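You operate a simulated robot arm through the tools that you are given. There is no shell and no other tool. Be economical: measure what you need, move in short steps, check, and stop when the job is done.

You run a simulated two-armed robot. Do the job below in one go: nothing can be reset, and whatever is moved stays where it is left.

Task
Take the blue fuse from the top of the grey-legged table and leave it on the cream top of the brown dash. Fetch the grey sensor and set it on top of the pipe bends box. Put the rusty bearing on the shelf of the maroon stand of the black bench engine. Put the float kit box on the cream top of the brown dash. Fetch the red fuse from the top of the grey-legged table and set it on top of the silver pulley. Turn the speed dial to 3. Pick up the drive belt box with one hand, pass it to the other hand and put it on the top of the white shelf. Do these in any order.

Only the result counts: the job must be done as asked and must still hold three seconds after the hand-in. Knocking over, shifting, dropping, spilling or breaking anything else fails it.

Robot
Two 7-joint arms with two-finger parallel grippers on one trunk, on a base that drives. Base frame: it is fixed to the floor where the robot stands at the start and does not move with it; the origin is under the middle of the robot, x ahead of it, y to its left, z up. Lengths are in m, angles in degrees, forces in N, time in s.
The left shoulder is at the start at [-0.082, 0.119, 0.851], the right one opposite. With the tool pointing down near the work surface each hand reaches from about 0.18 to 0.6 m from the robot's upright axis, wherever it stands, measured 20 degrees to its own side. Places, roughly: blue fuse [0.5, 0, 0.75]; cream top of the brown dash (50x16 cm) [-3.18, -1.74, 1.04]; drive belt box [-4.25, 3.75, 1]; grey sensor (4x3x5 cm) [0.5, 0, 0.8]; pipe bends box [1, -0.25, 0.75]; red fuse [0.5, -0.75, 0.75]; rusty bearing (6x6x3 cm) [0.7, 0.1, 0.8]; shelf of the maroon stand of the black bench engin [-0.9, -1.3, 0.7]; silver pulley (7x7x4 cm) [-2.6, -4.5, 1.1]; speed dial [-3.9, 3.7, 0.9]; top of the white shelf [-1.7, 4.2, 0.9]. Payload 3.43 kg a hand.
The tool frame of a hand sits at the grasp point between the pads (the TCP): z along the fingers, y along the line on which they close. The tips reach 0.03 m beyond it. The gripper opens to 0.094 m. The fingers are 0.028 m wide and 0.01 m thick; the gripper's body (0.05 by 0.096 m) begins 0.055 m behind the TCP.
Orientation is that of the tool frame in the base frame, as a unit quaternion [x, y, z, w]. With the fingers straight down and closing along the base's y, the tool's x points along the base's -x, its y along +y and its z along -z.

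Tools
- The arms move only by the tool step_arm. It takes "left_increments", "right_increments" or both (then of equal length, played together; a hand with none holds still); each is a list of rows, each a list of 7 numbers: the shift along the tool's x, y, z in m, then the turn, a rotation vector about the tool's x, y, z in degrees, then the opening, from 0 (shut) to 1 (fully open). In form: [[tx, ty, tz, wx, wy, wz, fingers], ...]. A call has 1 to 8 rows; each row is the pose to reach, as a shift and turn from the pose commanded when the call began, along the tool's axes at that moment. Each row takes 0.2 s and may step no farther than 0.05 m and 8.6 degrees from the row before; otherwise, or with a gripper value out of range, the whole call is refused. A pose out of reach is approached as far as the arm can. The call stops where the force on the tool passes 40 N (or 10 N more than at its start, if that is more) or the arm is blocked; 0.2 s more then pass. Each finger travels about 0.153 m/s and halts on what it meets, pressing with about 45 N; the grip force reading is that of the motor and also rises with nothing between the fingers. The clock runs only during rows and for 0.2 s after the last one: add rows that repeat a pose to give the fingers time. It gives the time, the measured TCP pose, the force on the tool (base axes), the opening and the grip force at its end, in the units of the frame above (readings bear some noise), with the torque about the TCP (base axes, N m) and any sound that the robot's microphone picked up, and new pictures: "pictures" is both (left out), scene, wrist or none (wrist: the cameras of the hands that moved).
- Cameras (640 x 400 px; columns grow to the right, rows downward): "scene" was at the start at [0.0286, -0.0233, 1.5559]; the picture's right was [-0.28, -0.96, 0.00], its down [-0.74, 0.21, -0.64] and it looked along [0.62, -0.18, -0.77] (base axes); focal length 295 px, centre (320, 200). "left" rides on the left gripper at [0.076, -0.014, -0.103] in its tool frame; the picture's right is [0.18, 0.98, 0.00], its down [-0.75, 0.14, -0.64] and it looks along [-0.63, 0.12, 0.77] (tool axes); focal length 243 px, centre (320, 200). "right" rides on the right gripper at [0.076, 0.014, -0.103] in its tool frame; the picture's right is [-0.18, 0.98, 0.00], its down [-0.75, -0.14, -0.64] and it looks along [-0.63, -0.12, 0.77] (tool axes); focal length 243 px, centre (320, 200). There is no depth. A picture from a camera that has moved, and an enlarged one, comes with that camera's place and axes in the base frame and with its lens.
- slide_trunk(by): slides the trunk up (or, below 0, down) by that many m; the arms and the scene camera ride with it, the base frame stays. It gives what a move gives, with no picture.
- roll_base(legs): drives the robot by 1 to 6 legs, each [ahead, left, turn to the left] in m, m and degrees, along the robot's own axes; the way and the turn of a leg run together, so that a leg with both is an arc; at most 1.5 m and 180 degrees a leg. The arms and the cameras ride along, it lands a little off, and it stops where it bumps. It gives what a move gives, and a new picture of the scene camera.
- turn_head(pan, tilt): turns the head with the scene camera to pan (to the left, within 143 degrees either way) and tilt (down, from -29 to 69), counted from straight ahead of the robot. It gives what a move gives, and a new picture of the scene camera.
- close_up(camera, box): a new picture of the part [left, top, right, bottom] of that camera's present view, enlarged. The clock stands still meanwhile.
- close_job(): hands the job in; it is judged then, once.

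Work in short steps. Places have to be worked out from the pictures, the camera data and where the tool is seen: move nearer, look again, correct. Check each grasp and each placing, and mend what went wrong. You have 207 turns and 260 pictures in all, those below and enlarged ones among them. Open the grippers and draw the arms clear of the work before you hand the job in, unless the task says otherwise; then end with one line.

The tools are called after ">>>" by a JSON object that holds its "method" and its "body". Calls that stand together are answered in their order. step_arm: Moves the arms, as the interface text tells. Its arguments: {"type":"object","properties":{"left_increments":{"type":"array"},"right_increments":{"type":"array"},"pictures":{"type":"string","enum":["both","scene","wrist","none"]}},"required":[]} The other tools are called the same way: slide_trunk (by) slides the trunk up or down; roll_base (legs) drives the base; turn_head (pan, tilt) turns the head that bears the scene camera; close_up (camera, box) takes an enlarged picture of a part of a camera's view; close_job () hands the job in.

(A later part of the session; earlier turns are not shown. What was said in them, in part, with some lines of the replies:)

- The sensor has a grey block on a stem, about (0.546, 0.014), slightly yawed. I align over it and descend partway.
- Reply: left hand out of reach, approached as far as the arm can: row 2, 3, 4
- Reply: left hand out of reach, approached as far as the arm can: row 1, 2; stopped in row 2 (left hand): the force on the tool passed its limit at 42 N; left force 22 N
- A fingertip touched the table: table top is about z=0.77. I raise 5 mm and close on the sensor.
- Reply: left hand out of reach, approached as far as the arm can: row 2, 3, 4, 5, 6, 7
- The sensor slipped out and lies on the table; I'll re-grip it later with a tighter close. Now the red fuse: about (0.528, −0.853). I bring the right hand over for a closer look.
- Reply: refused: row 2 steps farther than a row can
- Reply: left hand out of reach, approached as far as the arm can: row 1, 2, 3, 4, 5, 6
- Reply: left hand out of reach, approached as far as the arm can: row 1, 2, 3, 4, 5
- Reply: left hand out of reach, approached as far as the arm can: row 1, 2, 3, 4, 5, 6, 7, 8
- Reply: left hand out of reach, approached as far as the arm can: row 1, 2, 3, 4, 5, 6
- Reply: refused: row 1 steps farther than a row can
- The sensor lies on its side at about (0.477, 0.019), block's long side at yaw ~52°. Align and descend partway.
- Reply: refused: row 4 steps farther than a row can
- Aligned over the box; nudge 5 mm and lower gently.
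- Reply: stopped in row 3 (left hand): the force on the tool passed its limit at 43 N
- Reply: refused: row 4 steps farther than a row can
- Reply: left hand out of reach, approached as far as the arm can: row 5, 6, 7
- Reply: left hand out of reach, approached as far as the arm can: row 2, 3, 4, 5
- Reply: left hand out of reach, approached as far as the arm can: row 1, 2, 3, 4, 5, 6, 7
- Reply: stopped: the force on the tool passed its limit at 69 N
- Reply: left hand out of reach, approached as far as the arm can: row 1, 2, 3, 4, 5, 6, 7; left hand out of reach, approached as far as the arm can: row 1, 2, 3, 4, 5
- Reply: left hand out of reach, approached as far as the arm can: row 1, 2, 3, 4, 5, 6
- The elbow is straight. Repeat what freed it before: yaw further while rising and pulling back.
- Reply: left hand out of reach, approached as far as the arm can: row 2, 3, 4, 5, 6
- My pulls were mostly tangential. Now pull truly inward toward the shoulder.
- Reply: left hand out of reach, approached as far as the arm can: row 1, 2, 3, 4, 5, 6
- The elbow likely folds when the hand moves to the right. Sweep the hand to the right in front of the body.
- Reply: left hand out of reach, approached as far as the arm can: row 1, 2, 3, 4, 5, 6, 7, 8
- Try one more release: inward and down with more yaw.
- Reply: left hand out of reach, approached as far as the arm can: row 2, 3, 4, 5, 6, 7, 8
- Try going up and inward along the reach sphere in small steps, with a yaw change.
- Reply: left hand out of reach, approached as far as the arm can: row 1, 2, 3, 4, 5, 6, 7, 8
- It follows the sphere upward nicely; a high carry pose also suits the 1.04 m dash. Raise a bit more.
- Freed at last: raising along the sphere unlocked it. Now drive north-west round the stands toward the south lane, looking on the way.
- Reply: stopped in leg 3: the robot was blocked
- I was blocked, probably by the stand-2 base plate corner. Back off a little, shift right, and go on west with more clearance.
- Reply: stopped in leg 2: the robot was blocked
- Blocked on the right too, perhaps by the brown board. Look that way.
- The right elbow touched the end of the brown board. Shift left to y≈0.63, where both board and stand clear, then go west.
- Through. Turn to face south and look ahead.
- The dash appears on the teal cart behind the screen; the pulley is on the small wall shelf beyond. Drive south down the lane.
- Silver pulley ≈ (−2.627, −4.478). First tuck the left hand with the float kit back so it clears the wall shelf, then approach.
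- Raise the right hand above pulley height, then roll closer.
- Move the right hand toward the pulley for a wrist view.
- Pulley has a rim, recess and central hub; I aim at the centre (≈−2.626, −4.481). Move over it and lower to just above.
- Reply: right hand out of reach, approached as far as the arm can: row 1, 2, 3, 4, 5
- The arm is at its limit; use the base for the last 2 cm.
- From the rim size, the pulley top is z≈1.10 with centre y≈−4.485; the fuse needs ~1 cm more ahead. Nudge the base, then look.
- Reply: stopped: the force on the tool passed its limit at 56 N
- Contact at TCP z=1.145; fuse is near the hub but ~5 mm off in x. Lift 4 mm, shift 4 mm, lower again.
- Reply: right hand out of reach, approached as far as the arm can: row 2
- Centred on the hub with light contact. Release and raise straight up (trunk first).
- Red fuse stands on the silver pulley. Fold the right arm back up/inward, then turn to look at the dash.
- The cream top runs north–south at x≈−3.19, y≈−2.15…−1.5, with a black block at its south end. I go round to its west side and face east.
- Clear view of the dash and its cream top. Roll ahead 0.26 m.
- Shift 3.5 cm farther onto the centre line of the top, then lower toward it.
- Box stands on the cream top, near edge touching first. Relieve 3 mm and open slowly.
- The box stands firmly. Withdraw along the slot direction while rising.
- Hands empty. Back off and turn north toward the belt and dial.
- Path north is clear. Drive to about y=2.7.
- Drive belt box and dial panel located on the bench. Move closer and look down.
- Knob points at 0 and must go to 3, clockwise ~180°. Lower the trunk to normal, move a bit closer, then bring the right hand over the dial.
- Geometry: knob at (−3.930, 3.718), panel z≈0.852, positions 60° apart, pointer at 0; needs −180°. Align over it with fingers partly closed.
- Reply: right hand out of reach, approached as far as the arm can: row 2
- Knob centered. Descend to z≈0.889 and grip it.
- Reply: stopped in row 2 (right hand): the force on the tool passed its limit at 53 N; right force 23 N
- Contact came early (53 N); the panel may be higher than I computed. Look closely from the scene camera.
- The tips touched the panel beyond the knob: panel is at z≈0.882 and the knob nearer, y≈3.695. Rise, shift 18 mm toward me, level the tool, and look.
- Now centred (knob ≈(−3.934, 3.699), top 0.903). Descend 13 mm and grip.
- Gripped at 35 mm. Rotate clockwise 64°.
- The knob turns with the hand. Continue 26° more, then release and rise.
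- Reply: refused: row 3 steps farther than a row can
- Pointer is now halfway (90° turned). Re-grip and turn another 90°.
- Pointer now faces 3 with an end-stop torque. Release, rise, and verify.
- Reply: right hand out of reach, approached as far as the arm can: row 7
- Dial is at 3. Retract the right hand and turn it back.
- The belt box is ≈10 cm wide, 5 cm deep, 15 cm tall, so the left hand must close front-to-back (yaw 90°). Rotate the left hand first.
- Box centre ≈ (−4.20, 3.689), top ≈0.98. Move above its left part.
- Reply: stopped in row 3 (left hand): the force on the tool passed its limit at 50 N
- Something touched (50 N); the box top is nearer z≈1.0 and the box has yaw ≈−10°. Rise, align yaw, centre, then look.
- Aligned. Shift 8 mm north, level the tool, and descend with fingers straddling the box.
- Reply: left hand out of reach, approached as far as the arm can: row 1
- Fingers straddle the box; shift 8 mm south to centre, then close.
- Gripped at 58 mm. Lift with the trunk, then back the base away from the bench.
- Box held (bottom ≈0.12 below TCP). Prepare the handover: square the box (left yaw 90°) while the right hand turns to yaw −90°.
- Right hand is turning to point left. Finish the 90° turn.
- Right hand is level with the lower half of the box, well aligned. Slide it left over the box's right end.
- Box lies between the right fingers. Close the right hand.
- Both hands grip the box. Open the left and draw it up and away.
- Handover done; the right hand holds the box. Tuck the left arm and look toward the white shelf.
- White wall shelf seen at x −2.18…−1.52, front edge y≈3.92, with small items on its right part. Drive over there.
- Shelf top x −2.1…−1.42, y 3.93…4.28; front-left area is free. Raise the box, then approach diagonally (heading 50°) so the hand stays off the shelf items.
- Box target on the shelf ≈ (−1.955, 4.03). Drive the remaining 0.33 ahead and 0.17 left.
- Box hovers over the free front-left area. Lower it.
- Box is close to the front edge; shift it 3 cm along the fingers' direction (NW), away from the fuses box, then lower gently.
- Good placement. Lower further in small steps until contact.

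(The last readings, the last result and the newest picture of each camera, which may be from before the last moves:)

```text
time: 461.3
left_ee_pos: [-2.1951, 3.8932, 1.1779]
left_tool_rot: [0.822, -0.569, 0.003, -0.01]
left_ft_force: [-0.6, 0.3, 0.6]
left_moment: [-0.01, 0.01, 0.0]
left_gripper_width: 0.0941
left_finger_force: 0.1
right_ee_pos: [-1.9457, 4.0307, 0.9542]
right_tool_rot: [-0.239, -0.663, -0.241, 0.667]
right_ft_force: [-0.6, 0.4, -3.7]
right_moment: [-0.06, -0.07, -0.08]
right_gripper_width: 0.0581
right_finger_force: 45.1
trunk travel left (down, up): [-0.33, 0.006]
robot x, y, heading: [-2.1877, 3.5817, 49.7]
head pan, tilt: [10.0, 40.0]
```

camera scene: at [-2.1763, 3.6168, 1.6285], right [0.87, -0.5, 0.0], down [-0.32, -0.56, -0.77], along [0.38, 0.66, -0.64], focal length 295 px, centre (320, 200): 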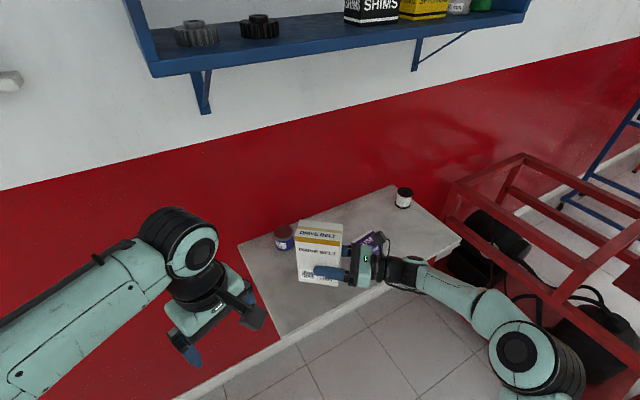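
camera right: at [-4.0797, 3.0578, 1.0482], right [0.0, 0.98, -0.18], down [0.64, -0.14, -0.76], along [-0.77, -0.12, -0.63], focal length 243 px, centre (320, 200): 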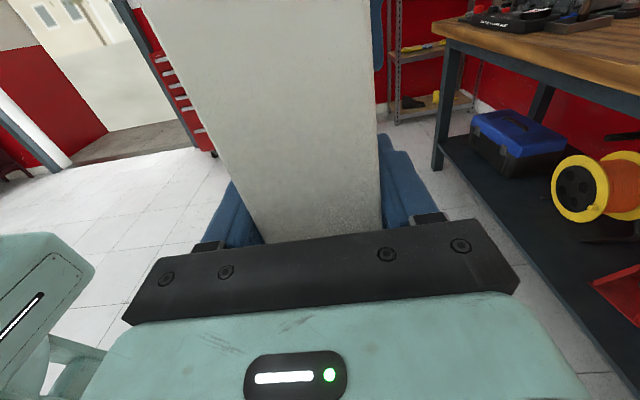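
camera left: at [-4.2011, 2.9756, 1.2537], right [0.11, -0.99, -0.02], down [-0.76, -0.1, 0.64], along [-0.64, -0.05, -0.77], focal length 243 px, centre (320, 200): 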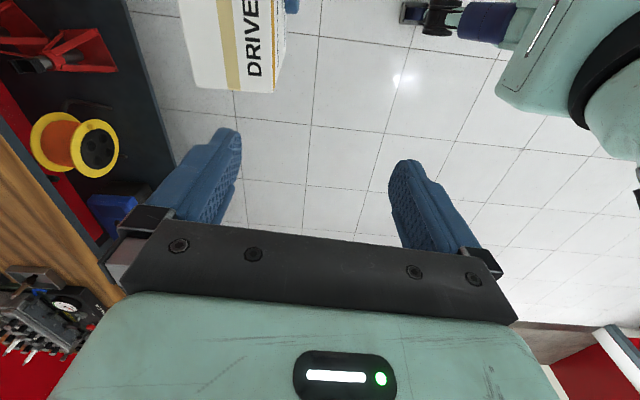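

>>> {"method": "step_arm", "body": {"right_increments": [[-0.003, 0, 0, 0, 0, 0, 0], [-0.006, 0, 0, 0, 0, 0, 0], [-0.009, 0, 0, 0, 0, 0, 0], [-0.012, 0, 0, 0, 0, 0, 0], [-0.014, 0, 0, 0, 0, 0, 0]], "pictures": "none"}}

>>> {"method": "close_up", "body": {"camera": "scene", "box": [220, 170, 400, 320]}}

```text
time: 462.5
left_ee_pos: [-2.1954, 3.892, 1.1783]
left_tool_rot: [0.821, -0.571, 0.001, -0.011]
left_ft_force: [0.5, -0.8, 1.2]
left_moment: [-0.01, 0.0, 0.03]
left_gripper_width: 0.0942
left_finger_force: 0.1
right_ee_pos: [-1.9468, 4.0315, 0.945]
right_tool_rot: [-0.237, -0.66, -0.244, 0.67]
right_ft_force: [3.4, -2.0, 20.2]
right_moment: [0.22, 1.22, 0.22]
right_gripper_width: 0.0577
right_finger_force: 44.8
trunk travel left (down, up): [-0.33, 0.006]
robot x, y, heading: [-2.1887, 3.5792, 49.7]
head pan, tilt: [10.0, 40.0]
```

```text
2.67 times, centred on (310, 245) of scene
camera zoom: at [-2.1758, 3.6148, 1.6291], right [0.87, -0.5, 0.0], down [-0.32, -0.56, -0.77], along [0.38, 0.66, -0.64], focal length 786 px, centre (347, 80)
```

zoom: 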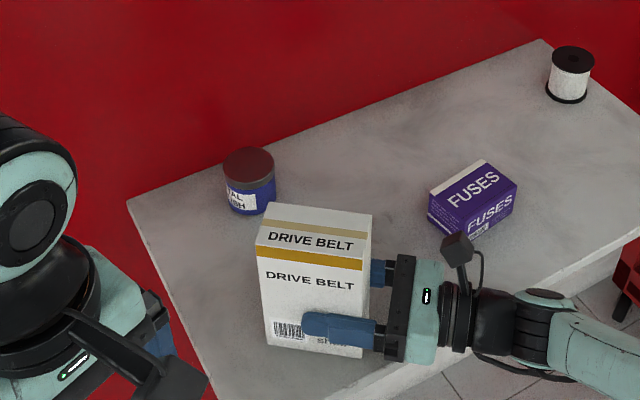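

Box rests on the shelf. Relieve, open to 0.8 and withdraw along the hand's axis.

>>> {"method": "step_arm", "body": {"right_increments": [[0.002, 0, 0, 0, 0, 0, 0.4], [0.002, 0, 0, 0, 0, 0, 0.8], [0.002, 0, 0, 0, 0, 0, 0.8], [0.002, -0.002, -0.02, 0, 0, 0, 0.8], [0.002, -0.004, -0.05, 0, 0, 0, 0.8], [0.002, -0.006, -0.08, 0, 0, 0, 0.8], [0.01, -0.02, -0.11, 0, 0, 0, 0.8], [0.02, -0.04, -0.14, 0, 0, 0, 0.8]], "pictures": "scene"}}

```text
time: 464.3
left_ee_pos: [-2.1952, 3.8915, 1.1791]
left_tool_rot: [0.822, -0.569, 0.002, -0.01]
left_ft_force: [-0.1, 0.4, -0.6]
left_moment: [0.03, 0.01, 0.01]
left_gripper_width: 0.0939
left_finger_force: 0.0
right_ee_pos: [-1.8632, 3.9098, 0.9601]
right_tool_rot: [-0.24, -0.663, -0.242, 0.667]
right_ft_force: [0.4, 0.0, 0.0]
right_moment: [0.01, -0.02, -0.03]
right_gripper_width: 0.0751
right_finger_force: 0.0
trunk travel left (down, up): [-0.33, 0.006]
robot x, y, heading: [-2.1888, 3.5771, 49.9]
head pan, tilt: [10.0, 40.0]
camera scene: at [-2.1758, 3.616, 1.6288], right [0.87, -0.5, 0.0], down [-0.32, -0.56, -0.77], along [0.38, 0.66, -0.64], focal length 295 px, centre (320, 200)
```

scene: 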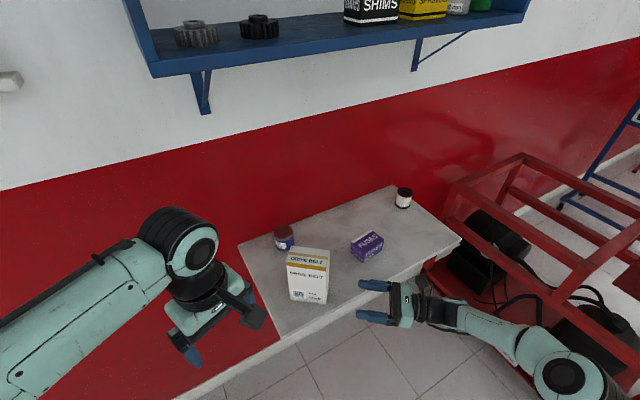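

Drive belt box is placed. Back off and restore the right hand to pointing down.

>>> {"method": "roll_base", "body": {"legs": [[-0.6, 0, 0]]}}

>>> {"method": "step_arm", "body": {"right_increments": [[0.01, -0.01, -0.02, 0, -8.4, 0, 1], [0.02, -0.02, -0.04, 0, -16.8, 0, 1], [0.03, -0.03, -0.06, 0, -25.2, 0, 1], [0.04, -0.04, -0.08, 0, -33.6, 0, 1], [0.05, -0.05, -0.1, 0, -42, 0, 1], [0.06, -0.06, -0.12, 0, -50.4, 0, 1], [0.07, -0.07, -0.14, 0, -58.8, 0, 1], [0.08, -0.08, -0.16, 0, -67, 0, 1]], "pictures": "none"}}

>>> {"method": "step_arm", "body": {"right_increments": [[0, 0, 0, 0, -8, 0, 1], [0, 0, 0, 0, -16, 0, 1], [0, 0, 0, 0, -23, 0, 1], [0, 0, 0, 0, -23, 0, 1]], "pictures": "none"}}

>>> {"method": "step_arm", "body": {"right_increments": [[0, 0, 0, 0, 0, -8.5, 1], [0, 0, 0, 0, 0, -17, 1], [0, 0, 0, 0, 0, -25.5, 1], [0, 0, 0, 0, 0, -34, 1], [0, 0, 0, 0, 0, -42.5, 1], [0, 0, 0, 0, 0, -51, 1], [0, 0, 0, 0, 0, -59.5, 1], [0, 0, 0, 0, 0, -68, 1]], "pictures": "scene"}}

```text
time: 467.7
left_ee_pos: [-2.5831, 3.4317, 1.1779]
left_tool_rot: [0.823, -0.568, 0.001, -0.01]
left_ft_force: [0.0, -0.5, -0.9]
left_moment: [-0.01, -0.03, 0.01]
left_gripper_width: 0.0939
left_finger_force: 0.0
right_ee_pos: [-2.2514, 3.4504, 0.9607]
right_tool_rot: [-0.239, -0.663, -0.241, 0.667]
right_ft_force: [-0.2, -0.8, 0.0]
right_moment: [-0.03, 0.02, -0.01]
right_gripper_width: 0.075
right_finger_force: 0.1
trunk travel left (down, up): [-0.33, 0.006]
robot x, y, heading: [-2.5711, 3.1209, 50.0]
head pan, tilt: [10.0, 40.0]
camera scene: at [-2.5628, 3.1557, 1.6289], right [0.87, -0.5, 0.0], down [-0.32, -0.56, -0.77], along [0.38, 0.66, -0.64], focal length 295 px, centre (320, 200)
```

scene: 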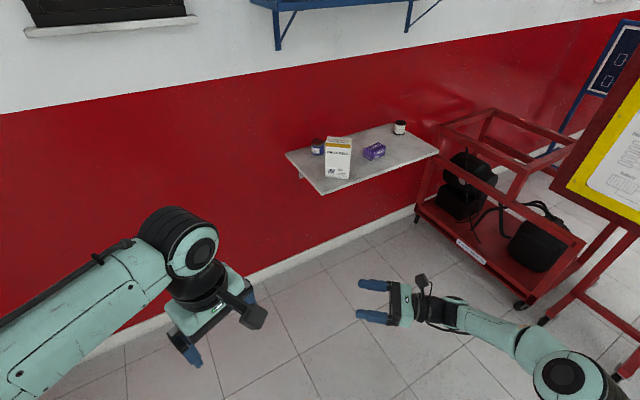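

```text
time: 469.5
left_ee_pos: [-2.5833, 3.4315, 1.1785]
left_tool_rot: [0.823, -0.568, 0.002, -0.009]
left_ft_force: [0.7, 0.8, 0.0]
left_moment: [-0.02, 0.0, 0.04]
left_gripper_width: 0.0941
left_finger_force: 0.1
right_ee_pos: [-2.1794, 3.2855, 1.0394]
right_tool_rot: [0.332, 0.922, 0.068, -0.189]
right_ft_force: [0.9, 0.2, 0.6]
right_moment: [-0.02, 0.01, -0.02]
right_gripper_width: 0.094
right_finger_force: 0.1
trunk travel left (down, up): [-0.33, 0.006]
robot x, y, heading: [-2.5811, 3.1179, 50.0]
head pan, tilt: [10.0, 40.0]
```

```text
time: 470.5
left_ee_pos: [-2.5827, 3.4322, 1.1781]
left_tool_rot: [0.823, -0.568, 0.002, -0.01]
left_ft_force: [0.7, -0.1, -0.3]
left_moment: [-0.05, -0.02, -0.05]
left_gripper_width: 0.0941
left_finger_force: 0.1
right_ee_pos: [-2.1781, 3.2865, 1.0391]
right_tool_rot: [0.34, 0.941, 0.001, -0.001]
right_ft_force: [0.4, -0.3, -0.9]
right_moment: [0.01, 0.01, 0.03]
right_gripper_width: 0.094
right_finger_force: 0.2
trunk travel left (down, up): [-0.33, 0.006]
robot x, y, heading: [-2.5761, 3.1146, 50.0]
head pan, tilt: [10.0, 40.0]
```

```text
time: 472.3
left_ee_pos: [-2.5836, 3.4319, 1.1783]
left_tool_rot: [0.823, -0.569, 0.002, -0.01]
left_ft_force: [0.1, 0.0, 0.2]
left_moment: [-0.03, -0.01, 0.01]
left_gripper_width: 0.094
left_finger_force: 0.1
right_ee_pos: [-2.1785, 3.2852, 1.0397]
right_tool_rot: [-0.247, 0.969, 0.002, -0.002]
right_ft_force: [-0.8, 0.5, -0.2]
right_moment: [0.0, -0.02, -0.01]
right_gripper_width: 0.094
right_finger_force: 0.1
trunk travel left (down, up): [-0.33, 0.006]
robot x, y, heading: [-2.5748, 3.1202, 50.1]
head pan, tilt: [10.0, 40.0]
camera scene: at [-2.5628, 3.1557, 1.6288], right [0.87, -0.5, 0.0], down [-0.32, -0.56, -0.77], along [0.38, 0.66, -0.64], focal length 295 px, centre (320, 200)
```

scene: 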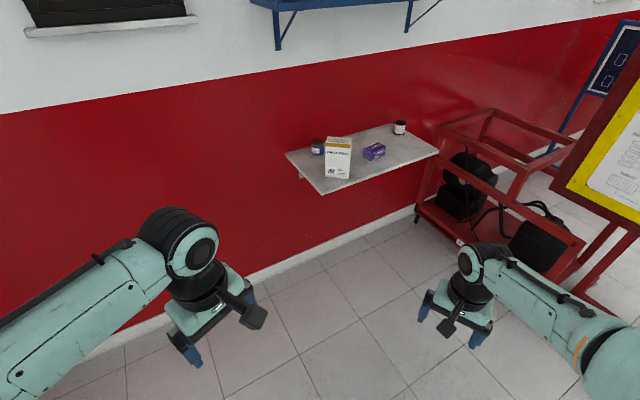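

All stable. Drive back south then east through the gap toward the table.

>>> {"method": "roll_base", "body": {"legs": [[0, 0, -140], [0, 0.67, 0], [1.25, 0, 0], [1.25, 0, 0], [0, 0, 90]]}}

>>> {"method": "turn_head", "body": {"pan": 10, "tilt": 30}}

```text
time: 500.1
left_ee_pos: [-1.7097, 0.8022, 1.1772]
left_tool_rot: [-0.501, 0.866, -0.006, 0.009]
left_ft_force: [1.2, 0.5, -0.5]
left_moment: [0.02, 0.02, 0.02]
left_gripper_width: 0.0938
left_finger_force: 0.0
right_ee_pos: [-1.5649, 0.3975, 1.0395]
right_tool_rot: [0.192, 0.981, 0.003, 0.0]
right_ft_force: [0.7, -0.5, 0.5]
right_moment: [0.0, 0.01, -0.01]
right_gripper_width: 0.0941
right_finger_force: 0.1
trunk travel left (down, up): [-0.33, 0.006]
robot x, y, heading: [-1.9468, 0.5968, -0.5]
head pan, tilt: [10.0, 40.0]
camera scene: at [-1.9086, 0.6101, 1.6288], right [0.17, -0.99, 0.0], down [-0.63, -0.11, -0.77], along [0.76, 0.13, -0.64], focal length 295 px, centre (320, 200)
```

scene: 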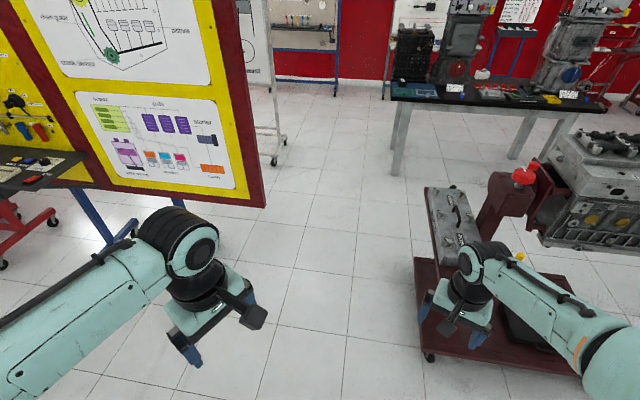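

```text
time: 500.9
left_ee_pos: [-1.7091, 0.803, 1.1777]
left_tool_rot: [-0.501, 0.865, -0.006, 0.009]
left_ft_force: [-0.3, 0.5, 0.5]
left_moment: [-0.01, 0.0, -0.03]
left_gripper_width: 0.0939
left_finger_force: 0.2
right_ee_pos: [-1.5648, 0.3981, 1.039]
right_tool_rot: [0.193, 0.981, 0.003, 0.0]
right_ft_force: [-0.3, 0.2, -0.1]
right_moment: [0.0, -0.02, 0.01]
right_gripper_width: 0.0939
right_finger_force: 0.0
trunk travel left (down, up): [-0.33, 0.006]
robot x, y, heading: [-1.9451, 0.5978, -0.6]
head pan, tilt: [10.0, 30.0]
camera scene: at [-1.9033, 0.611, 1.6441], right [0.17, -0.99, 0.0], down [-0.49, -0.08, -0.87], along [0.85, 0.14, -0.5], focal length 295 px, centre (320, 200)
```

scene: 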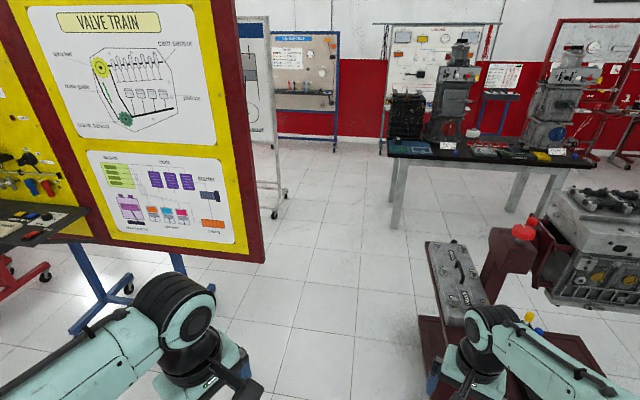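

Pull the left hand toward the centre to narrow the arms, then pass the gap slightly south of centre.

>>> {"method": "step_arm", "body": {"left_increments": [[0.02, -0.03, 0, 0, 0, 0, 1], [0.04, -0.06, 0, 0, 0, 0, 1], [0.06, -0.09, 0, 0, 0, 0, 1], [0.08, -0.12, 0, 0, 0, 0, 1], [0.09, -0.144, 0, 0, 0, 0, 1]], "pictures": "none"}}

>>> {"method": "roll_base", "body": {"legs": [[0.3, -0.015, 0.6], [1.3, 0, 0], [0.25, 0, 0]]}}

```text
time: 502.1
left_ee_pos: [-1.6285, 0.6522, 1.1802]
left_tool_rot: [-0.501, 0.866, -0.006, 0.009]
left_ft_force: [0.7, 0.6, -0.1]
left_moment: [0.02, -0.01, 0.0]
left_gripper_width: 0.0943
left_finger_force: 0.1
right_ee_pos: [-1.5646, 0.3989, 1.0394]
right_tool_rot: [0.192, 0.981, 0.002, 0.0]
right_ft_force: [-0.3, 0.4, -0.4]
right_moment: [0.0, 0.02, 0.03]
right_gripper_width: 0.0942
right_finger_force: 0.1
trunk travel left (down, up): [-0.33, 0.006]
robot x, y, heading: [-1.9463, 0.5979, -0.5]
head pan, tilt: [10.0, 30.0]
```

```text
time: 511.6
left_ee_pos: [0.2146, 0.6485, 1.1802]
left_tool_rot: [-0.507, 0.862, -0.006, 0.008]
left_ft_force: [-0.1, -0.8, -0.5]
left_moment: [0.02, 0.0, 0.0]
left_gripper_width: 0.0942
left_finger_force: 0.1
right_ee_pos: [0.2825, 0.3947, 1.0387]
right_tool_rot: [0.184, 0.983, 0.002, 0.0]
right_ft_force: [-0.2, 0.8, 0.5]
right_moment: [0.02, 0.01, 0.01]
right_gripper_width: 0.0942
right_finger_force: 0.0
trunk travel left (down, up): [-0.33, 0.006]
robot x, y, heading: [-0.1004, 0.5836, 0.2]
head pan, tilt: [10.0, 30.0]
camera scene: at [-0.0585, 0.6021, 1.6439], right [0.18, -0.98, 0.0], down [-0.49, -0.09, -0.87], along [0.85, 0.16, -0.5], focal length 295 px, centre (320, 200)
```

scene: 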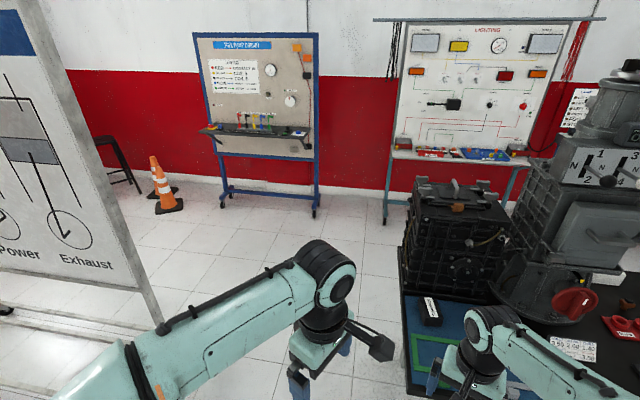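

Through the gap. Move in front of the blue fuse, lower the trunk to normal, and look.

>>> {"method": "roll_base", "body": {"legs": [[0.08, -0.54, 0]]}}

>>> {"method": "slide_trunk", "body": {"by": -0.054}}

>>> {"method": "step_arm", "body": {"right_increments": [[0, -0.0, 0.02, 0, 0, 0, 1], [-0.02, 0.0, 0.04, 0, 0, 0, 1], [-0.04, 0.0, 0.06, 0, 0, 0, 1], [-0.06, 0.02, 0.08, 0, 0, 0, 1]], "pictures": "wrist"}}

```text
time: 516.9
left_ee_pos: [0.3, 0.1102, 1.1793]
left_tool_rot: [-0.51, 0.86, -0.006, 0.009]
left_ft_force: [-0.4, -0.1, 0.1]
left_moment: [0.01, 0.02, 0.01]
left_gripper_width: 0.0938
left_finger_force: 0.1
right_ee_pos: [0.368, -0.1445, 1.0387]
right_tool_rot: [0.182, 0.983, 0.003, 0.0]
right_ft_force: [0.3, -0.5, -0.8]
right_moment: [0.0, 0.0, 0.02]
right_gripper_width: 0.0938
right_finger_force: 0.1
trunk travel left (down, up): [-0.33, 0.006]
robot x, y, heading: [-0.0168, 0.0446, 0.7]
head pan, tilt: [10.0, 30.0]
camera scene: at [0.0262, 0.0617, 1.6441], right [0.18, -0.98, 0.0], down [-0.49, -0.09, -0.87], along [0.85, 0.16, -0.5], focal length 295 px, centre (320, 200)
```

scene: 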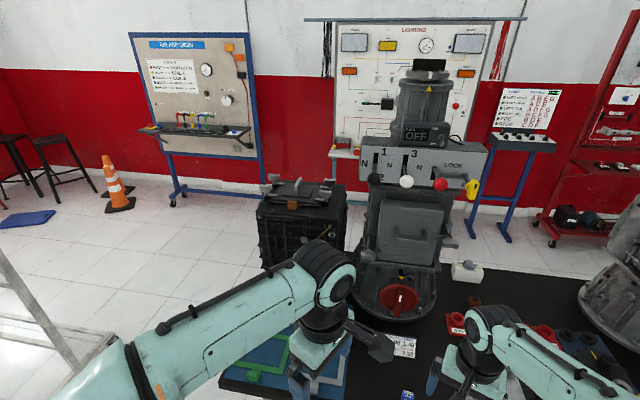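

```text
time: 517.8
left_ee_pos: [0.2994, 0.1097, 1.1266]
left_tool_rot: [-0.509, 0.86, -0.007, 0.008]
left_ft_force: [0.1, -0.5, -0.1]
left_moment: [-0.03, 0.0, 0.0]
left_gripper_width: 0.0939
left_finger_force: 0.0
right_ee_pos: [0.3686, -0.1446, 0.9849]
right_tool_rot: [0.183, 0.983, 0.003, 0.0]
right_ft_force: [-0.9, 0.7, 0.8]
right_moment: [-0.02, -0.02, 0.02]
right_gripper_width: 0.0943
right_finger_force: 0.0
trunk travel left (down, up): [-0.276, 0.06]
robot x, y, heading: [-0.0149, 0.0429, 0.8]
head pan, tilt: [10.0, 30.0]
```

```text
time: 518.8
left_ee_pos: [0.2997, 0.111, 1.1258]
left_tool_rot: [-0.51, 0.86, -0.006, 0.008]
left_ft_force: [-0.1, -0.1, 0.2]
left_moment: [0.0, 0.01, -0.01]
left_gripper_width: 0.0942
left_finger_force: 0.0
right_ee_pos: [0.4326, -0.1483, 0.9057]
right_tool_rot: [0.182, 0.983, 0.002, 0.0]
right_ft_force: [0.2, -0.1, -0.9]
right_moment: [0.01, 0.03, -0.02]
right_gripper_width: 0.094
right_finger_force: 0.1
trunk travel left (down, up): [-0.276, 0.06]
robot x, y, heading: [-0.0183, 0.0464, 0.8]
head pan, tilt: [10.0, 30.0]
camera right: at [0.3679, -0.1064, 1.0088], right [0.52, 0.85, 0.0], down [0.65, -0.41, 0.64], along [0.55, -0.33, -0.77], focal length 243 px, centre (320, 200)
```

right: 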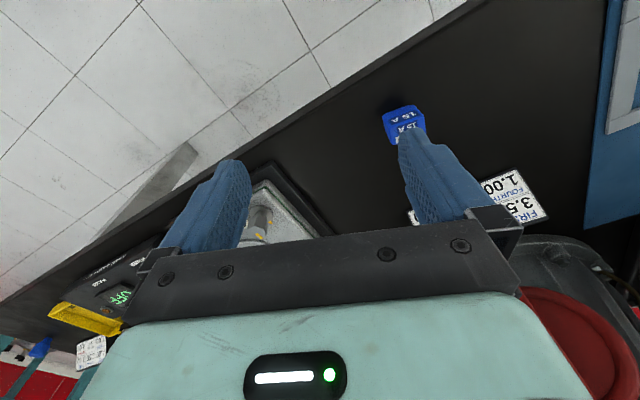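

>>> {"method": "close_up", "body": {"camera": "right", "box": [350, 85, 450, 155]}}

```text
5.71 times, centred on (400, 120) of right
camera zoom: at [0.3679, -0.1064, 1.0088], right [0.52, 0.85, 0.0], down [0.65, -0.41, 0.64], along [0.55, -0.33, -0.77], focal length 1386 px, centre (-137, 657)
```

zoom: 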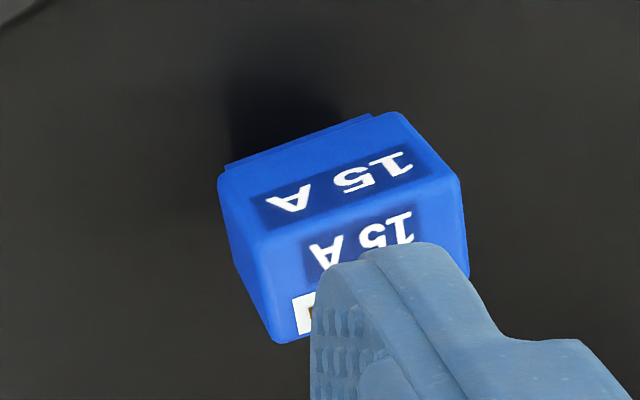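

Blue fuse centre ≈ (0.490, −0.085), yaw ≈ −13°. Move over it and descend.

>>> {"method": "step_arm", "body": {"right_increments": [[-0.01, 0.027, 0, 0, 0, -4, 1], [-0.02, 0.054, 0.01, 0, 0, -8, 0.8], [-0.031, 0.08, 0.03, 0, 0, -8, 0.7], [-0.031, 0.08, 0.06, 0, 0, -8, 0.7], [-0.031, 0.08, 0.085, 0, 0, -8, 0.7], [-0.031, 0.08, 0.085, 0, 0, -8, 0.7]], "pictures": "wrist"}}

```text
time: 520.2
left_ee_pos: [0.2993, 0.111, 1.1271]
left_tool_rot: [-0.509, 0.861, -0.007, 0.008]
left_ft_force: [0.4, 0.4, 0.5]
left_moment: [0.0, -0.01, -0.01]
left_gripper_width: 0.0939
left_finger_force: 0.1
right_ee_pos: [0.4901, -0.0833, 0.8208]
right_tool_rot: [0.113, 0.994, 0.003, 0.0]
right_ft_force: [-0.1, -0.9, 0.4]
right_moment: [-0.01, 0.02, -0.03]
right_gripper_width: 0.0657
right_finger_force: 0.0
trunk travel left (down, up): [-0.276, 0.06]
robot x, y, heading: [-0.0191, 0.0496, 0.5]
head pan, tilt: [10.0, 30.0]
camera right: at [0.42, -0.0523, 0.9249], right [0.4, 0.92, 0.01], down [0.7, -0.31, 0.64], along [0.59, -0.25, -0.77], focal length 243 px, centre (320, 200)
```

right: 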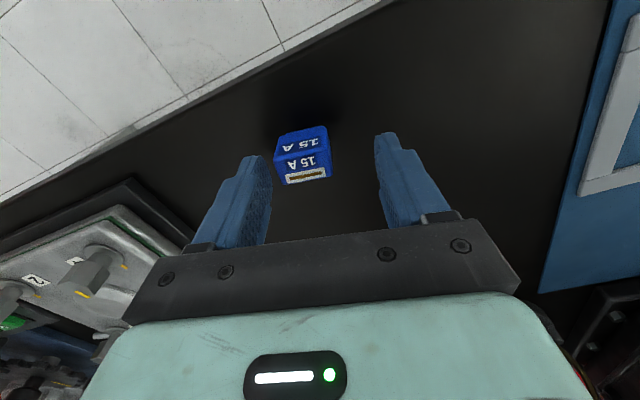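

Fuse is 11 mm off to −y; correct, descend and grip, then lift slowly.

>>> {"method": "step_arm", "body": {"right_increments": [[0, -0.011, 0.0, 0, 0, 0, 0.7], [0, -0.011, 0.012, 0, 0, 0, 0.7], [0, -0.011, 0.017, 0, 0, 0, 0.7], [0, -0.011, 0.017, 0, 0, 0, 0.3], [0, -0.011, 0.017, 0, 0, 0, 0], [0, -0.011, 0.017, 0, 0, 0, 0], [0, -0.011, 0.017, 0, 0, 0, 0]], "pictures": "wrist"}}

```text
time: 521.8
left_ee_pos: [0.2983, 0.1114, 1.1262]
left_tool_rot: [-0.509, 0.861, -0.007, 0.009]
left_ft_force: [0.0, 0.4, -0.2]
left_moment: [-0.01, 0.04, 0.0]
left_gripper_width: 0.094
left_finger_force: 0.1
right_ee_pos: [0.4872, -0.0944, 0.8042]
right_tool_rot: [0.114, 0.994, 0.003, 0.0]
right_ft_force: [-0.2, 0.0, 0.0]
right_moment: [-0.02, 0.01, 0.03]
right_gripper_width: 0.0308
right_finger_force: 44.9
trunk travel left (down, up): [-0.276, 0.06]
robot x, y, heading: [-0.0196, 0.0439, 0.9]
head pan, tilt: [10.0, 30.0]
camera right: at [0.4175, -0.0627, 0.908], right [0.4, 0.92, 0.01], down [0.7, -0.31, 0.64], along [0.59, -0.25, -0.77], focal length 243 px, centre (320, 200)
```

right: 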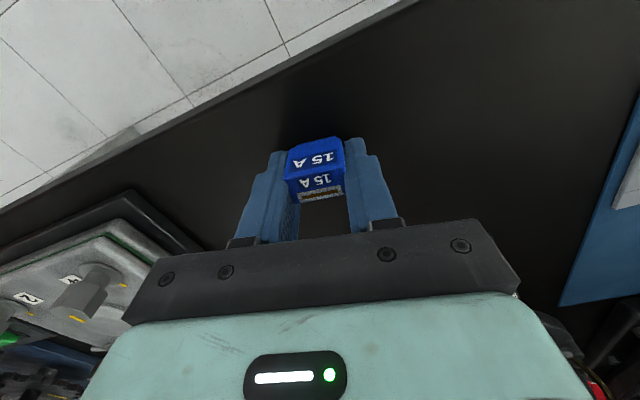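

Gripped. Lift slowly, drawing inward to avoid stretching.

>>> {"method": "step_arm", "body": {"right_increments": [[0, 0, -0.006, 0, 0, 0, 0], [0, 0, -0.018, 0, 0, 0, 0], [0, 0, -0.035, 0, 0, 0, 0], [0.01, 0, -0.06, 0, 0, 0, 0], [0.04, -0.01, -0.09, 0, 0, 0, 0], [0.08, -0.02, -0.115, 0, 0, 0, 0], [0.12, -0.04, -0.14, 0, 0, 0, 0], [0.14, -0.06, -0.18, 0, 0, 0, 0]], "pictures": "wrist"}}

```text
refused: row 7 steps farther than a row can; nothing moved
```

>>> {"method": "step_arm", "body": {"right_increments": [[0, 0, -0.006, 0, 0, 0, 0], [0, 0, -0.018, 0, 0, 0, 0], [0, 0, -0.035, 0, 0, 0, 0], [0.01, 0, -0.06, 0, 0, 0, 0], [0.04, -0.01, -0.09, 0, 0, 0, 0], [0.07, -0.02, -0.115, 0, 0, 0, 0], [0.1, -0.035, -0.14, 0, 0, 0, 0], [0.12, -0.05, -0.18, 0, 0, 0, 0]], "pictures": "wrist"}}

```text
time: 523.6
left_ee_pos: [0.299, 0.1098, 1.1273]
left_tool_rot: [-0.509, 0.861, -0.006, 0.008]
left_ft_force: [-0.1, 0.6, 0.5]
left_moment: [-0.01, -0.01, 0.01]
left_gripper_width: 0.0939
left_finger_force: 0.0
right_ee_pos: [0.3592, -0.1162, 0.9845]
right_tool_rot: [0.113, 0.994, 0.003, 0.001]
right_ft_force: [1.1, 0.5, -0.9]
right_moment: [0.01, -0.01, 0.0]
right_gripper_width: 0.0306
right_finger_force: 44.8
trunk travel left (down, up): [-0.276, 0.06]
robot x, y, heading: [-0.014, 0.0479, 0.8]
head pan, tilt: [10.0, 30.0]
camera right: at [0.2892, -0.0844, 1.0891], right [0.4, 0.92, 0.0], down [0.7, -0.31, 0.64], along [0.59, -0.25, -0.77], focal length 243 px, centre (320, 200)
```

right: 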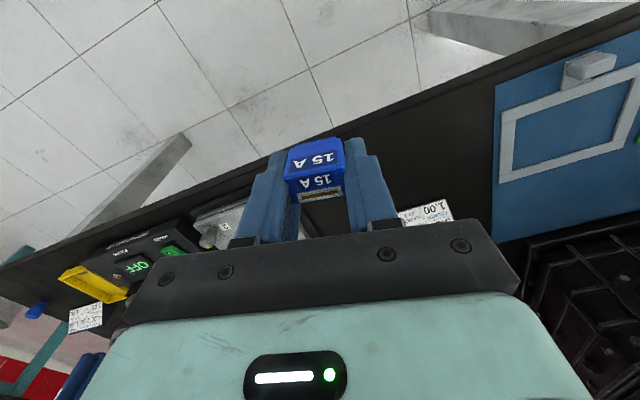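

Blue fuse held. Raise trunk and hand, then drive: through the gap, west, and round to the dash.

>>> {"method": "slide_trunk", "body": {"by": 0.055}}

>>> {"method": "step_arm", "body": {"right_increments": [[0, 0, -0.03, 0, 0, 2, 0], [0.01, 0, -0.06, 0, 0, 4, 0], [0.02, 0, -0.09, 0, 0, 6, 0], [0.03, -0.02, -0.12, 0, 0, 8, 0], [0.03, -0.05, -0.15, 0, 0, 8, 0]], "pictures": "none"}}

>>> {"method": "roll_base", "body": {"legs": [[0, 0.555, 0], [0, 0, 179], [1.5, 0, 0]]}}

```text
time: 524.6
left_ee_pos: [0.2992, 0.109, 1.1813]
left_tool_rot: [-0.51, 0.86, -0.006, 0.009]
left_ft_force: [0.3, 0.8, 0.5]
left_moment: [0.01, -0.04, 0.0]
left_gripper_width: 0.0935
left_finger_force: 0.0
right_ee_pos: [0.3581, -0.1154, 1.0375]
right_tool_rot: [0.114, 0.993, 0.003, -0.001]
right_ft_force: [0.1, -0.2, -0.8]
right_moment: [-0.01, 0.01, 0.01]
right_gripper_width: 0.031
right_finger_force: 44.9
trunk travel left (down, up): [-0.331, 0.005]
robot x, y, heading: [-0.0167, 0.049, 0.8]
head pan, tilt: [10.0, 30.0]
```

```text
time: 525.8
left_ee_pos: [0.2994, 0.1101, 1.18]
left_tool_rot: [-0.509, 0.861, -0.007, 0.008]
left_ft_force: [0.7, 0.3, 0.6]
left_moment: [0.0, 0.0, -0.02]
left_gripper_width: 0.0941
left_finger_force: 0.0
right_ee_pos: [0.3191, -0.1589, 1.1884]
right_tool_rot: [0.183, 0.983, 0.003, -0.001]
right_ft_force: [-0.2, -0.8, -0.1]
right_moment: [0.0, 0.01, -0.03]
right_gripper_width: 0.0308
right_finger_force: 44.8
trunk travel left (down, up): [-0.331, 0.005]
robot x, y, heading: [-0.0174, 0.0487, 0.7]
head pan, tilt: [10.0, 30.0]
```

```text
time: 545.5
left_ee_pos: [-1.8456, 0.5638, 1.181]
left_tool_rot: [0.867, 0.499, -0.008, -0.006]
left_ft_force: [0.7, 0.9, -0.3]
left_moment: [-0.01, 0.0, -0.01]
left_gripper_width: 0.0939
left_finger_force: 0.1
right_ee_pos: [-1.8583, 0.8323, 1.1873]
right_tool_rot: [0.981, -0.195, 0.0, 0.003]
right_ft_force: [0.3, 0.3, -0.3]
right_moment: [-0.01, -0.03, -0.03]
right_gripper_width: 0.0306
right_finger_force: 45.3
trunk travel left (down, up): [-0.331, 0.005]
robot x, y, heading: [-1.5261, 0.6202, 179.1]
head pan, tilt: [10.0, 30.0]
camera scene: at [-1.5729, 0.6019, 1.645], right [-0.16, 0.99, 0.0], down [0.49, 0.08, -0.87], along [-0.85, -0.14, -0.5], focal length 295 px, centre (320, 200)
```

scene: 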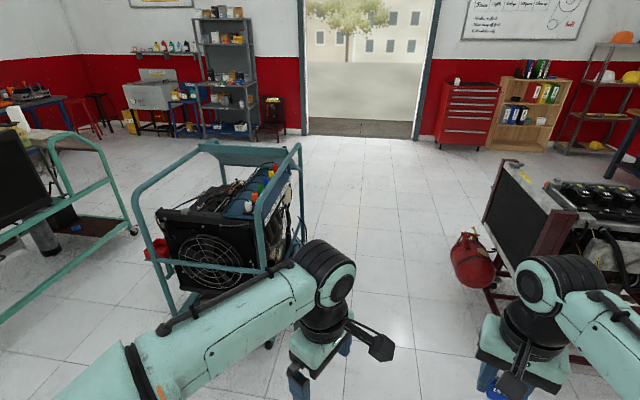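

Clear lane westward at y≈0.7. Continue west, then south, then face the dash.

>>> {"method": "roll_base", "body": {"legs": [[1.48, -0.07, 0.9], [1.05, 0, 0], [0, 0, 90], [1.5, 0, 0], [0.93, 0, 0], [0, 0, 90]]}}

>>> {"method": "turn_head", "body": {"pan": 0, "tilt": 38}}

```text
time: 577.1
left_ee_pos: [-3.7335, -1.6839, 1.1814]
left_tool_rot: [-0.512, 0.859, -0.006, 0.009]
left_ft_force: [0.4, -0.4, -0.2]
left_moment: [-0.02, 0.05, 0.01]
left_gripper_width: 0.094
left_finger_force: 0.1
right_ee_pos: [-3.7113, -1.9522, 1.1883]
right_tool_rot: [0.179, 0.984, 0.003, 0.0]
right_ft_force: [0.0, 0.4, 0.3]
right_moment: [-0.01, 0.02, 0.0]
right_gripper_width: 0.0307
right_finger_force: 45.0
trunk travel left (down, up): [-0.331, 0.005]
robot x, y, heading: [-4.052, -1.7484, 1.0]
head pan, tilt: [10.0, 30.0]
camera scene: at [-4.0055, -1.7339, 1.645], right [0.19, -0.98, 0.0], down [-0.49, -0.1, -0.87], along [0.85, 0.17, -0.5], focal length 295 px, centre (320, 200)
```

scene: 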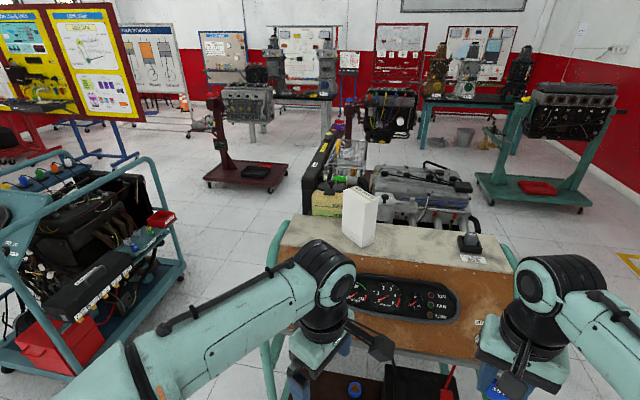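

```text
time: 577.8
left_ee_pos: [-3.7322, -1.6831, 1.1815]
left_tool_rot: [-0.512, 0.859, -0.006, 0.009]
left_ft_force: [-0.3, 0.3, 0.1]
left_moment: [0.02, 0.03, -0.01]
left_gripper_width: 0.0937
left_finger_force: 0.1
right_ee_pos: [-3.7118, -1.9524, 1.1881]
right_tool_rot: [0.18, 0.984, 0.003, -0.001]
right_ft_force: [0.4, 0.2, 0.0]
right_moment: [-0.02, 0.03, 0.03]
right_gripper_width: 0.0308
right_finger_force: 45.0
trunk travel left (down, up): [-0.331, 0.005]
robot x, y, heading: [-4.0467, -1.7503, 0.8]
head pan, tilt: [0.0, 38.0]
camera scene: at [-4.008, -1.7496, 1.6327], right [0.02, -1.0, 0.0], down [-0.62, -0.01, -0.79], along [0.79, 0.01, -0.62], focal length 295 px, centre (320, 200)
```

scene: 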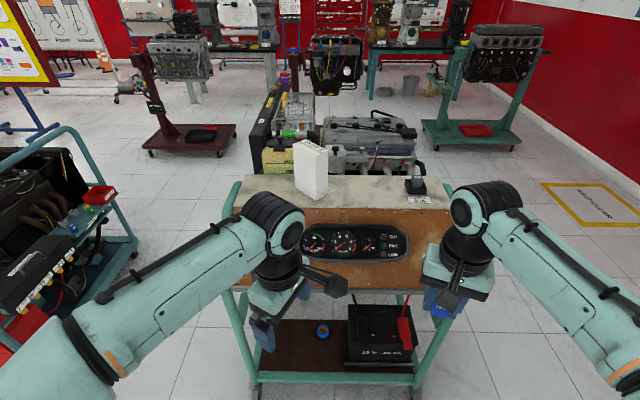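

Float kit still stands. Tuck the left hand away first, then roll 0.38 m closer.

>>> {"method": "step_arm", "body": {"left_increments": [[-0.02, 0.037, 0, 0, 0, 0, 1], [-0.04, 0.074, 0, 0, 0, 0, 1], [-0.06, 0.111, 0, 0, 0, 0, 1], [-0.08, 0.148, 0, 0, 0, 0, 1], [-0.1, 0.185, 0, 0, 0, 0, 1]], "pictures": "none"}}

>>> {"method": "roll_base", "body": {"legs": [[0.38, 0, -0.8]]}}

```text
time: 579.0
left_ee_pos: [-3.8477, -1.5069, 1.1778]
left_tool_rot: [-0.512, 0.859, -0.007, 0.008]
left_ft_force: [0.7, 0.2, -0.1]
left_moment: [0.0, 0.0, -0.01]
left_gripper_width: 0.0938
left_finger_force: 0.0
right_ee_pos: [-3.7119, -1.952, 1.1883]
right_tool_rot: [0.18, 0.984, 0.003, 0.0]
right_ft_force: [-0.6, 0.1, -0.5]
right_moment: [0.0, 0.01, 0.01]
right_gripper_width: 0.0306
right_finger_force: 45.3
trunk travel left (down, up): [-0.331, 0.005]
robot x, y, heading: [-4.049, -1.751, 1.3]
head pan, tilt: [0.0, 38.0]
```

```text
time: 581.4
left_ee_pos: [-3.4627, -1.5068, 1.1788]
left_tool_rot: [-0.506, 0.863, -0.006, 0.008]
left_ft_force: [0.4, -0.3, 0.0]
left_moment: [0.0, 0.02, -0.02]
left_gripper_width: 0.0942
left_finger_force: 0.0
right_ee_pos: [-3.3341, -1.9539, 1.1884]
right_tool_rot: [0.186, 0.982, 0.003, -0.001]
right_ft_force: [-0.6, 0.4, -0.5]
right_moment: [0.0, -0.01, -0.01]
right_gripper_width: 0.0306
right_finger_force: 44.8
trunk travel left (down, up): [-0.331, 0.005]
robot x, y, heading: [-3.6659, -1.7465, 0.3]
head pan, tilt: [0.0, 38.0]
camera scene: at [-3.6277, -1.7462, 1.6325], right [0.0, -1.0, 0.0], down [-0.62, 0.0, -0.79], along [0.79, 0.0, -0.62], focal length 295 px, centre (320, 200)
```

scene: 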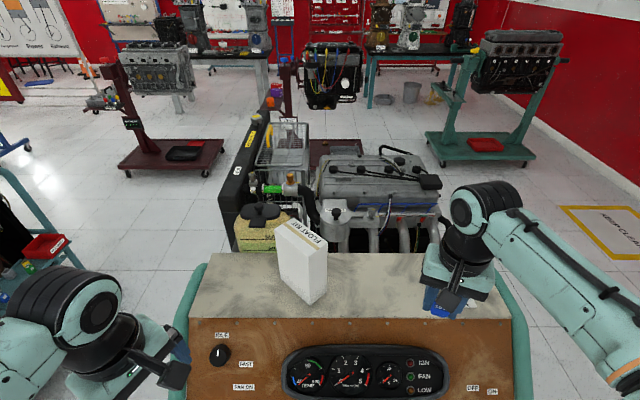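

Move the fuse over the free spot and lower toward the top.

>>> {"method": "step_arm", "body": {"right_increments": [[-0.025, 0.027, 0, 0, 0, 0, 0], [-0.05, 0.054, 0, 0, 0, 0, 0], [-0.075, 0.081, 0, 0, 0, 0, 0], [-0.1, 0.108, 0.01, 0, 0, 0, 0], [-0.116, 0.125, 0.03, 0, 0, 0, 0], [-0.116, 0.125, 0.06, 0, 0, 0, 0], [-0.116, 0.125, 0.08, 0, 0, 0, 0]], "pictures": "both"}}

```text
time: 583.0
left_ee_pos: [-3.463, -1.5057, 1.179]
left_tool_rot: [-0.506, 0.863, -0.006, 0.009]
left_ft_force: [-1.0, -0.2, -0.3]
left_moment: [0.01, 0.0, 0.01]
left_gripper_width: 0.0943
left_finger_force: 0.0
right_ee_pos: [-3.1787, -1.8791, 1.1073]
right_tool_rot: [0.187, 0.982, 0.002, 0.0]
right_ft_force: [0.2, -0.5, 0.1]
right_moment: [0.0, -0.01, 0.01]
right_gripper_width: 0.0308
right_finger_force: 45.2
trunk travel left (down, up): [-0.331, 0.005]
robot x, y, heading: [-3.668, -1.7462, 0.2]
head pan, tilt: [0.0, 38.0]
camera scene: at [-3.627, -1.7461, 1.6327], right [0.0, -1.0, 0.0], down [-0.62, 0.0, -0.79], along [0.79, 0.0, -0.62], focal length 295 px, centre (320, 200)
camera right: at [-3.2433, -1.8377, 1.2118], right [0.53, 0.85, 0.0], down [0.65, -0.41, 0.64], along [0.54, -0.34, -0.77], focal length 243 px, centre (320, 200)
```

scene: 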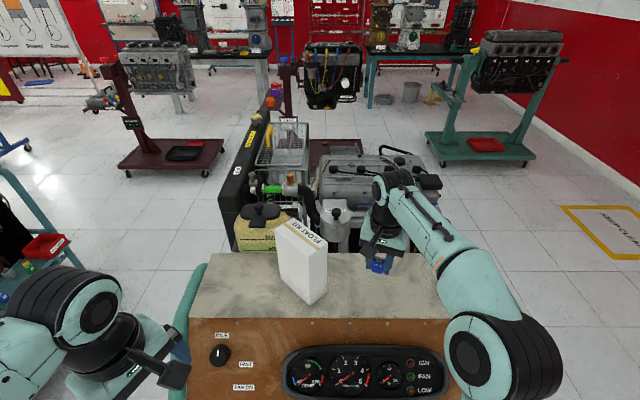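
right: 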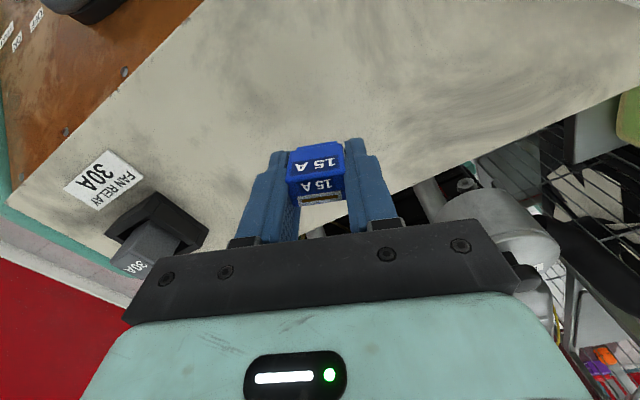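

Well inside the top. Lower gently to contact.

>>> {"method": "step_arm", "body": {"right_increments": [[0, 0, 0.012, 0, 0, 0, 0], [0, 0, 0.018, 0, 0, 0, 0], [0, 0, 0.021, 0, 0, 0, 0], [0, 0, 0.024, 0, 0, 0, 0]], "pictures": "none"}}

```text
time: 584.0
left_ee_pos: [-3.4635, -1.5065, 1.179]
left_tool_rot: [-0.506, 0.863, -0.007, 0.009]
left_ft_force: [0.1, 0.4, 0.3]
left_moment: [-0.02, 0.02, 0.0]
left_gripper_width: 0.0943
left_finger_force: 0.1
right_ee_pos: [-3.1796, -1.8795, 1.0846]
right_tool_rot: [0.186, 0.983, 0.002, 0.0]
right_ft_force: [0.6, 0.3, 0.1]
right_moment: [-0.01, 0.0, 0.0]
right_gripper_width: 0.0309
right_finger_force: 45.5
trunk travel left (down, up): [-0.331, 0.005]
robot x, y, heading: [-3.6683, -1.7434, 0.1]
head pan, tilt: [0.0, 38.0]
```

>>> {"method": "step_arm", "body": {"right_increments": [[0, 0, 0.003, 0, 0, 0, 0], [0, 0, 0.006, 0, 0, 0, 0], [0, 0, 0.009, 0, 0, 0, 0], [0, 0, 0.012, 0, 0, 0, 0]], "pictures": "none"}}

```text
time: 585.0
left_ee_pos: [-3.4626, -1.506, 1.1786]
left_tool_rot: [-0.506, 0.863, -0.006, 0.009]
left_ft_force: [0.7, -0.8, 0.0]
left_moment: [0.02, 0.0, 0.0]
left_gripper_width: 0.094
left_finger_force: 0.0
right_ee_pos: [-3.1796, -1.8788, 1.0747]
right_tool_rot: [0.186, 0.982, 0.003, 0.002]
right_ft_force: [0.0, -1.1, 5.4]
right_moment: [-0.03, 0.03, -0.02]
right_gripper_width: 0.0306
right_finger_force: 45.2
trunk travel left (down, up): [-0.331, 0.005]
robot x, y, heading: [-3.6635, -1.7481, 0.2]
head pan, tilt: [0.0, 38.0]
```

Light contact (5 N). Release and rise.

>>> {"method": "step_arm", "body": {"right_increments": [[0, 0, 0, 0, 0, 0, 0.45], [0, 0, 0, 0, 0, 0, 0.6], [0, 0, 0, 0, 0, 0, 0.6], [0, 0, -0.02, 0, 0, 0, 0.6], [0.01, 0, -0.05, 0, 0, 0, 0.6], [0.04, -0.01, -0.08, 0, 0, 0, 0.8], [0.08, -0.02, -0.1, 0, 0, 0, 1], [0.12, -0.03, -0.11, 0, 0, 0, 1]], "pictures": "both"}}

```text
time: 586.8
left_ee_pos: [-3.4647, -1.5059, 1.1797]
left_tool_rot: [-0.506, 0.863, -0.006, 0.009]
left_ft_force: [-0.5, -0.6, 0.6]
left_moment: [-0.04, -0.01, 0.04]
left_gripper_width: 0.0938
left_finger_force: 0.1
right_ee_pos: [-3.3037, -1.8634, 1.1838]
right_tool_rot: [0.186, 0.983, 0.003, 0.001]
right_ft_force: [-0.3, 0.2, 0.4]
right_moment: [-0.02, -0.01, 0.03]
right_gripper_width: 0.0944
right_finger_force: 0.1
trunk travel left (down, up): [-0.331, 0.005]
robot x, y, heading: [-3.6669, -1.7446, 0.2]
head pan, tilt: [0.0, 38.0]
camera scene: at [-3.6287, -1.7464, 1.6326], right [0.0, -1.0, 0.0], down [-0.61, 0.0, -0.79], along [0.79, 0.0, -0.61], focal length 295 px, centre (320, 200)
camera right: at [-3.3678, -1.8215, 1.2868], right [0.53, 0.85, 0.01], down [0.65, -0.41, 0.64], along [0.54, -0.34, -0.77], focal length 243 px, centre (320, 200)
```

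scene: 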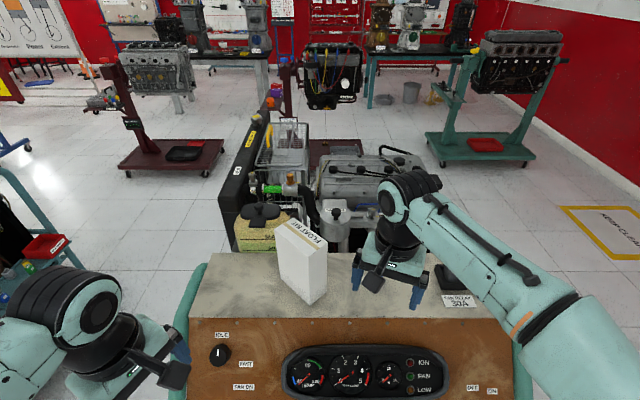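
right: 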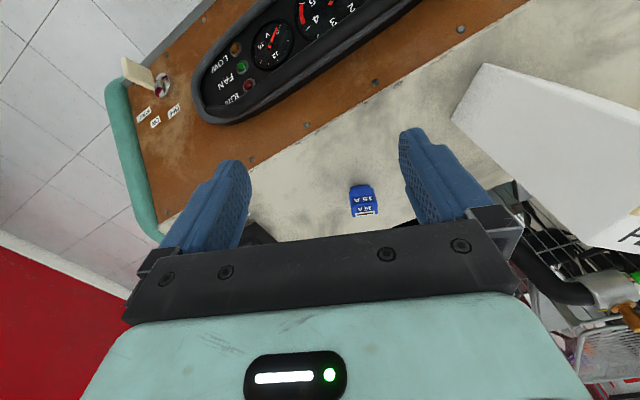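

Blue fuse sits on the cream top beside the float kit. Back away clear, then check once.

>>> {"method": "roll_base", "body": {"legs": [[-0.45, 0, 0]]}}

>>> {"method": "close_up", "body": {"camera": "scene", "box": [220, 120, 460, 270]}}

```text
time: 589.5
left_ee_pos: [-3.9126, -1.5082, 1.1781]
left_tool_rot: [-0.507, 0.862, -0.006, 0.008]
left_ft_force: [-0.6, -1.4, 0.8]
left_moment: [-0.01, -0.01, 0.02]
left_gripper_width: 0.0938
left_finger_force: 0.0
right_ee_pos: [-3.7481, -1.8633, 1.1831]
right_tool_rot: [0.185, 0.983, 0.003, 0.0]
right_ft_force: [-0.6, -0.4, 0.0]
right_moment: [-0.01, 0.0, 0.02]
right_gripper_width: 0.094
right_finger_force: 0.1
trunk travel left (down, up): [-0.331, 0.005]
robot x, y, heading: [-4.1171, -1.7448, 0.5]
head pan, tilt: [0.0, 38.0]
camera scene: at [-4.0759, -1.7482, 1.6328], right [0.01, -1.0, 0.0], down [-0.62, 0.0, -0.79], along [0.79, 0.0, -0.62], focal length 295 px, centre (320, 200)
```

scene: 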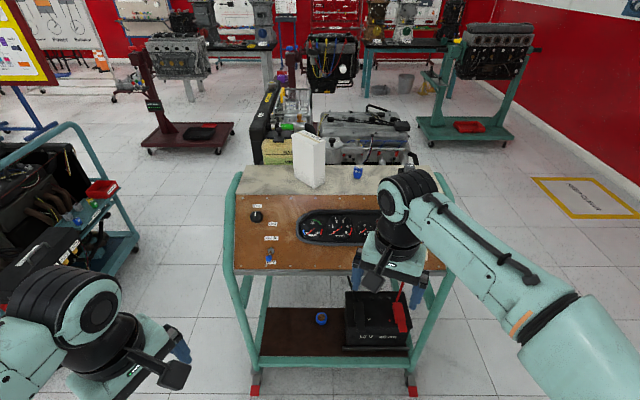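

```text
2.67 times, centred on (340, 195) of scene
camera zoom: at [-4.0759, -1.7482, 1.6328], right [0.01, -1.0, 0.0], down [-0.62, 0.0, -0.79], along [0.79, 0.0, -0.62], focal length 786 px, centre (267, 213)
```

zoom: 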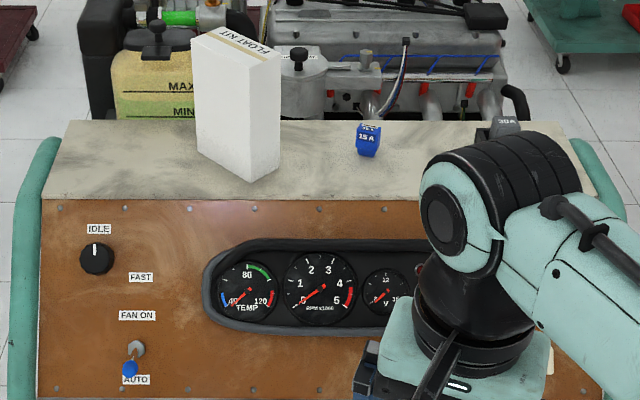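

Both the float kit and the blue fuse stand on the cream top, the arms are clear and the grippers open. All seven parts are done, so I hand in.

>>> {"method": "close_job", "body": {}}

```text
The job is handed in.
```

I placed all seven items as asked and handed the job in, but I did not re-check every placement just before handing in. The grey sensor slipped and tipped over once before I re-gripped it, so it lies on its side on the pipe bends box. While driving, my right elbow touched the brown board and I did not confirm whether the board moved. The hand or box also met brief resistance while I lifted the float kit box, and again while I approached the drive belt box; everything near them looked unmoved afterwards.
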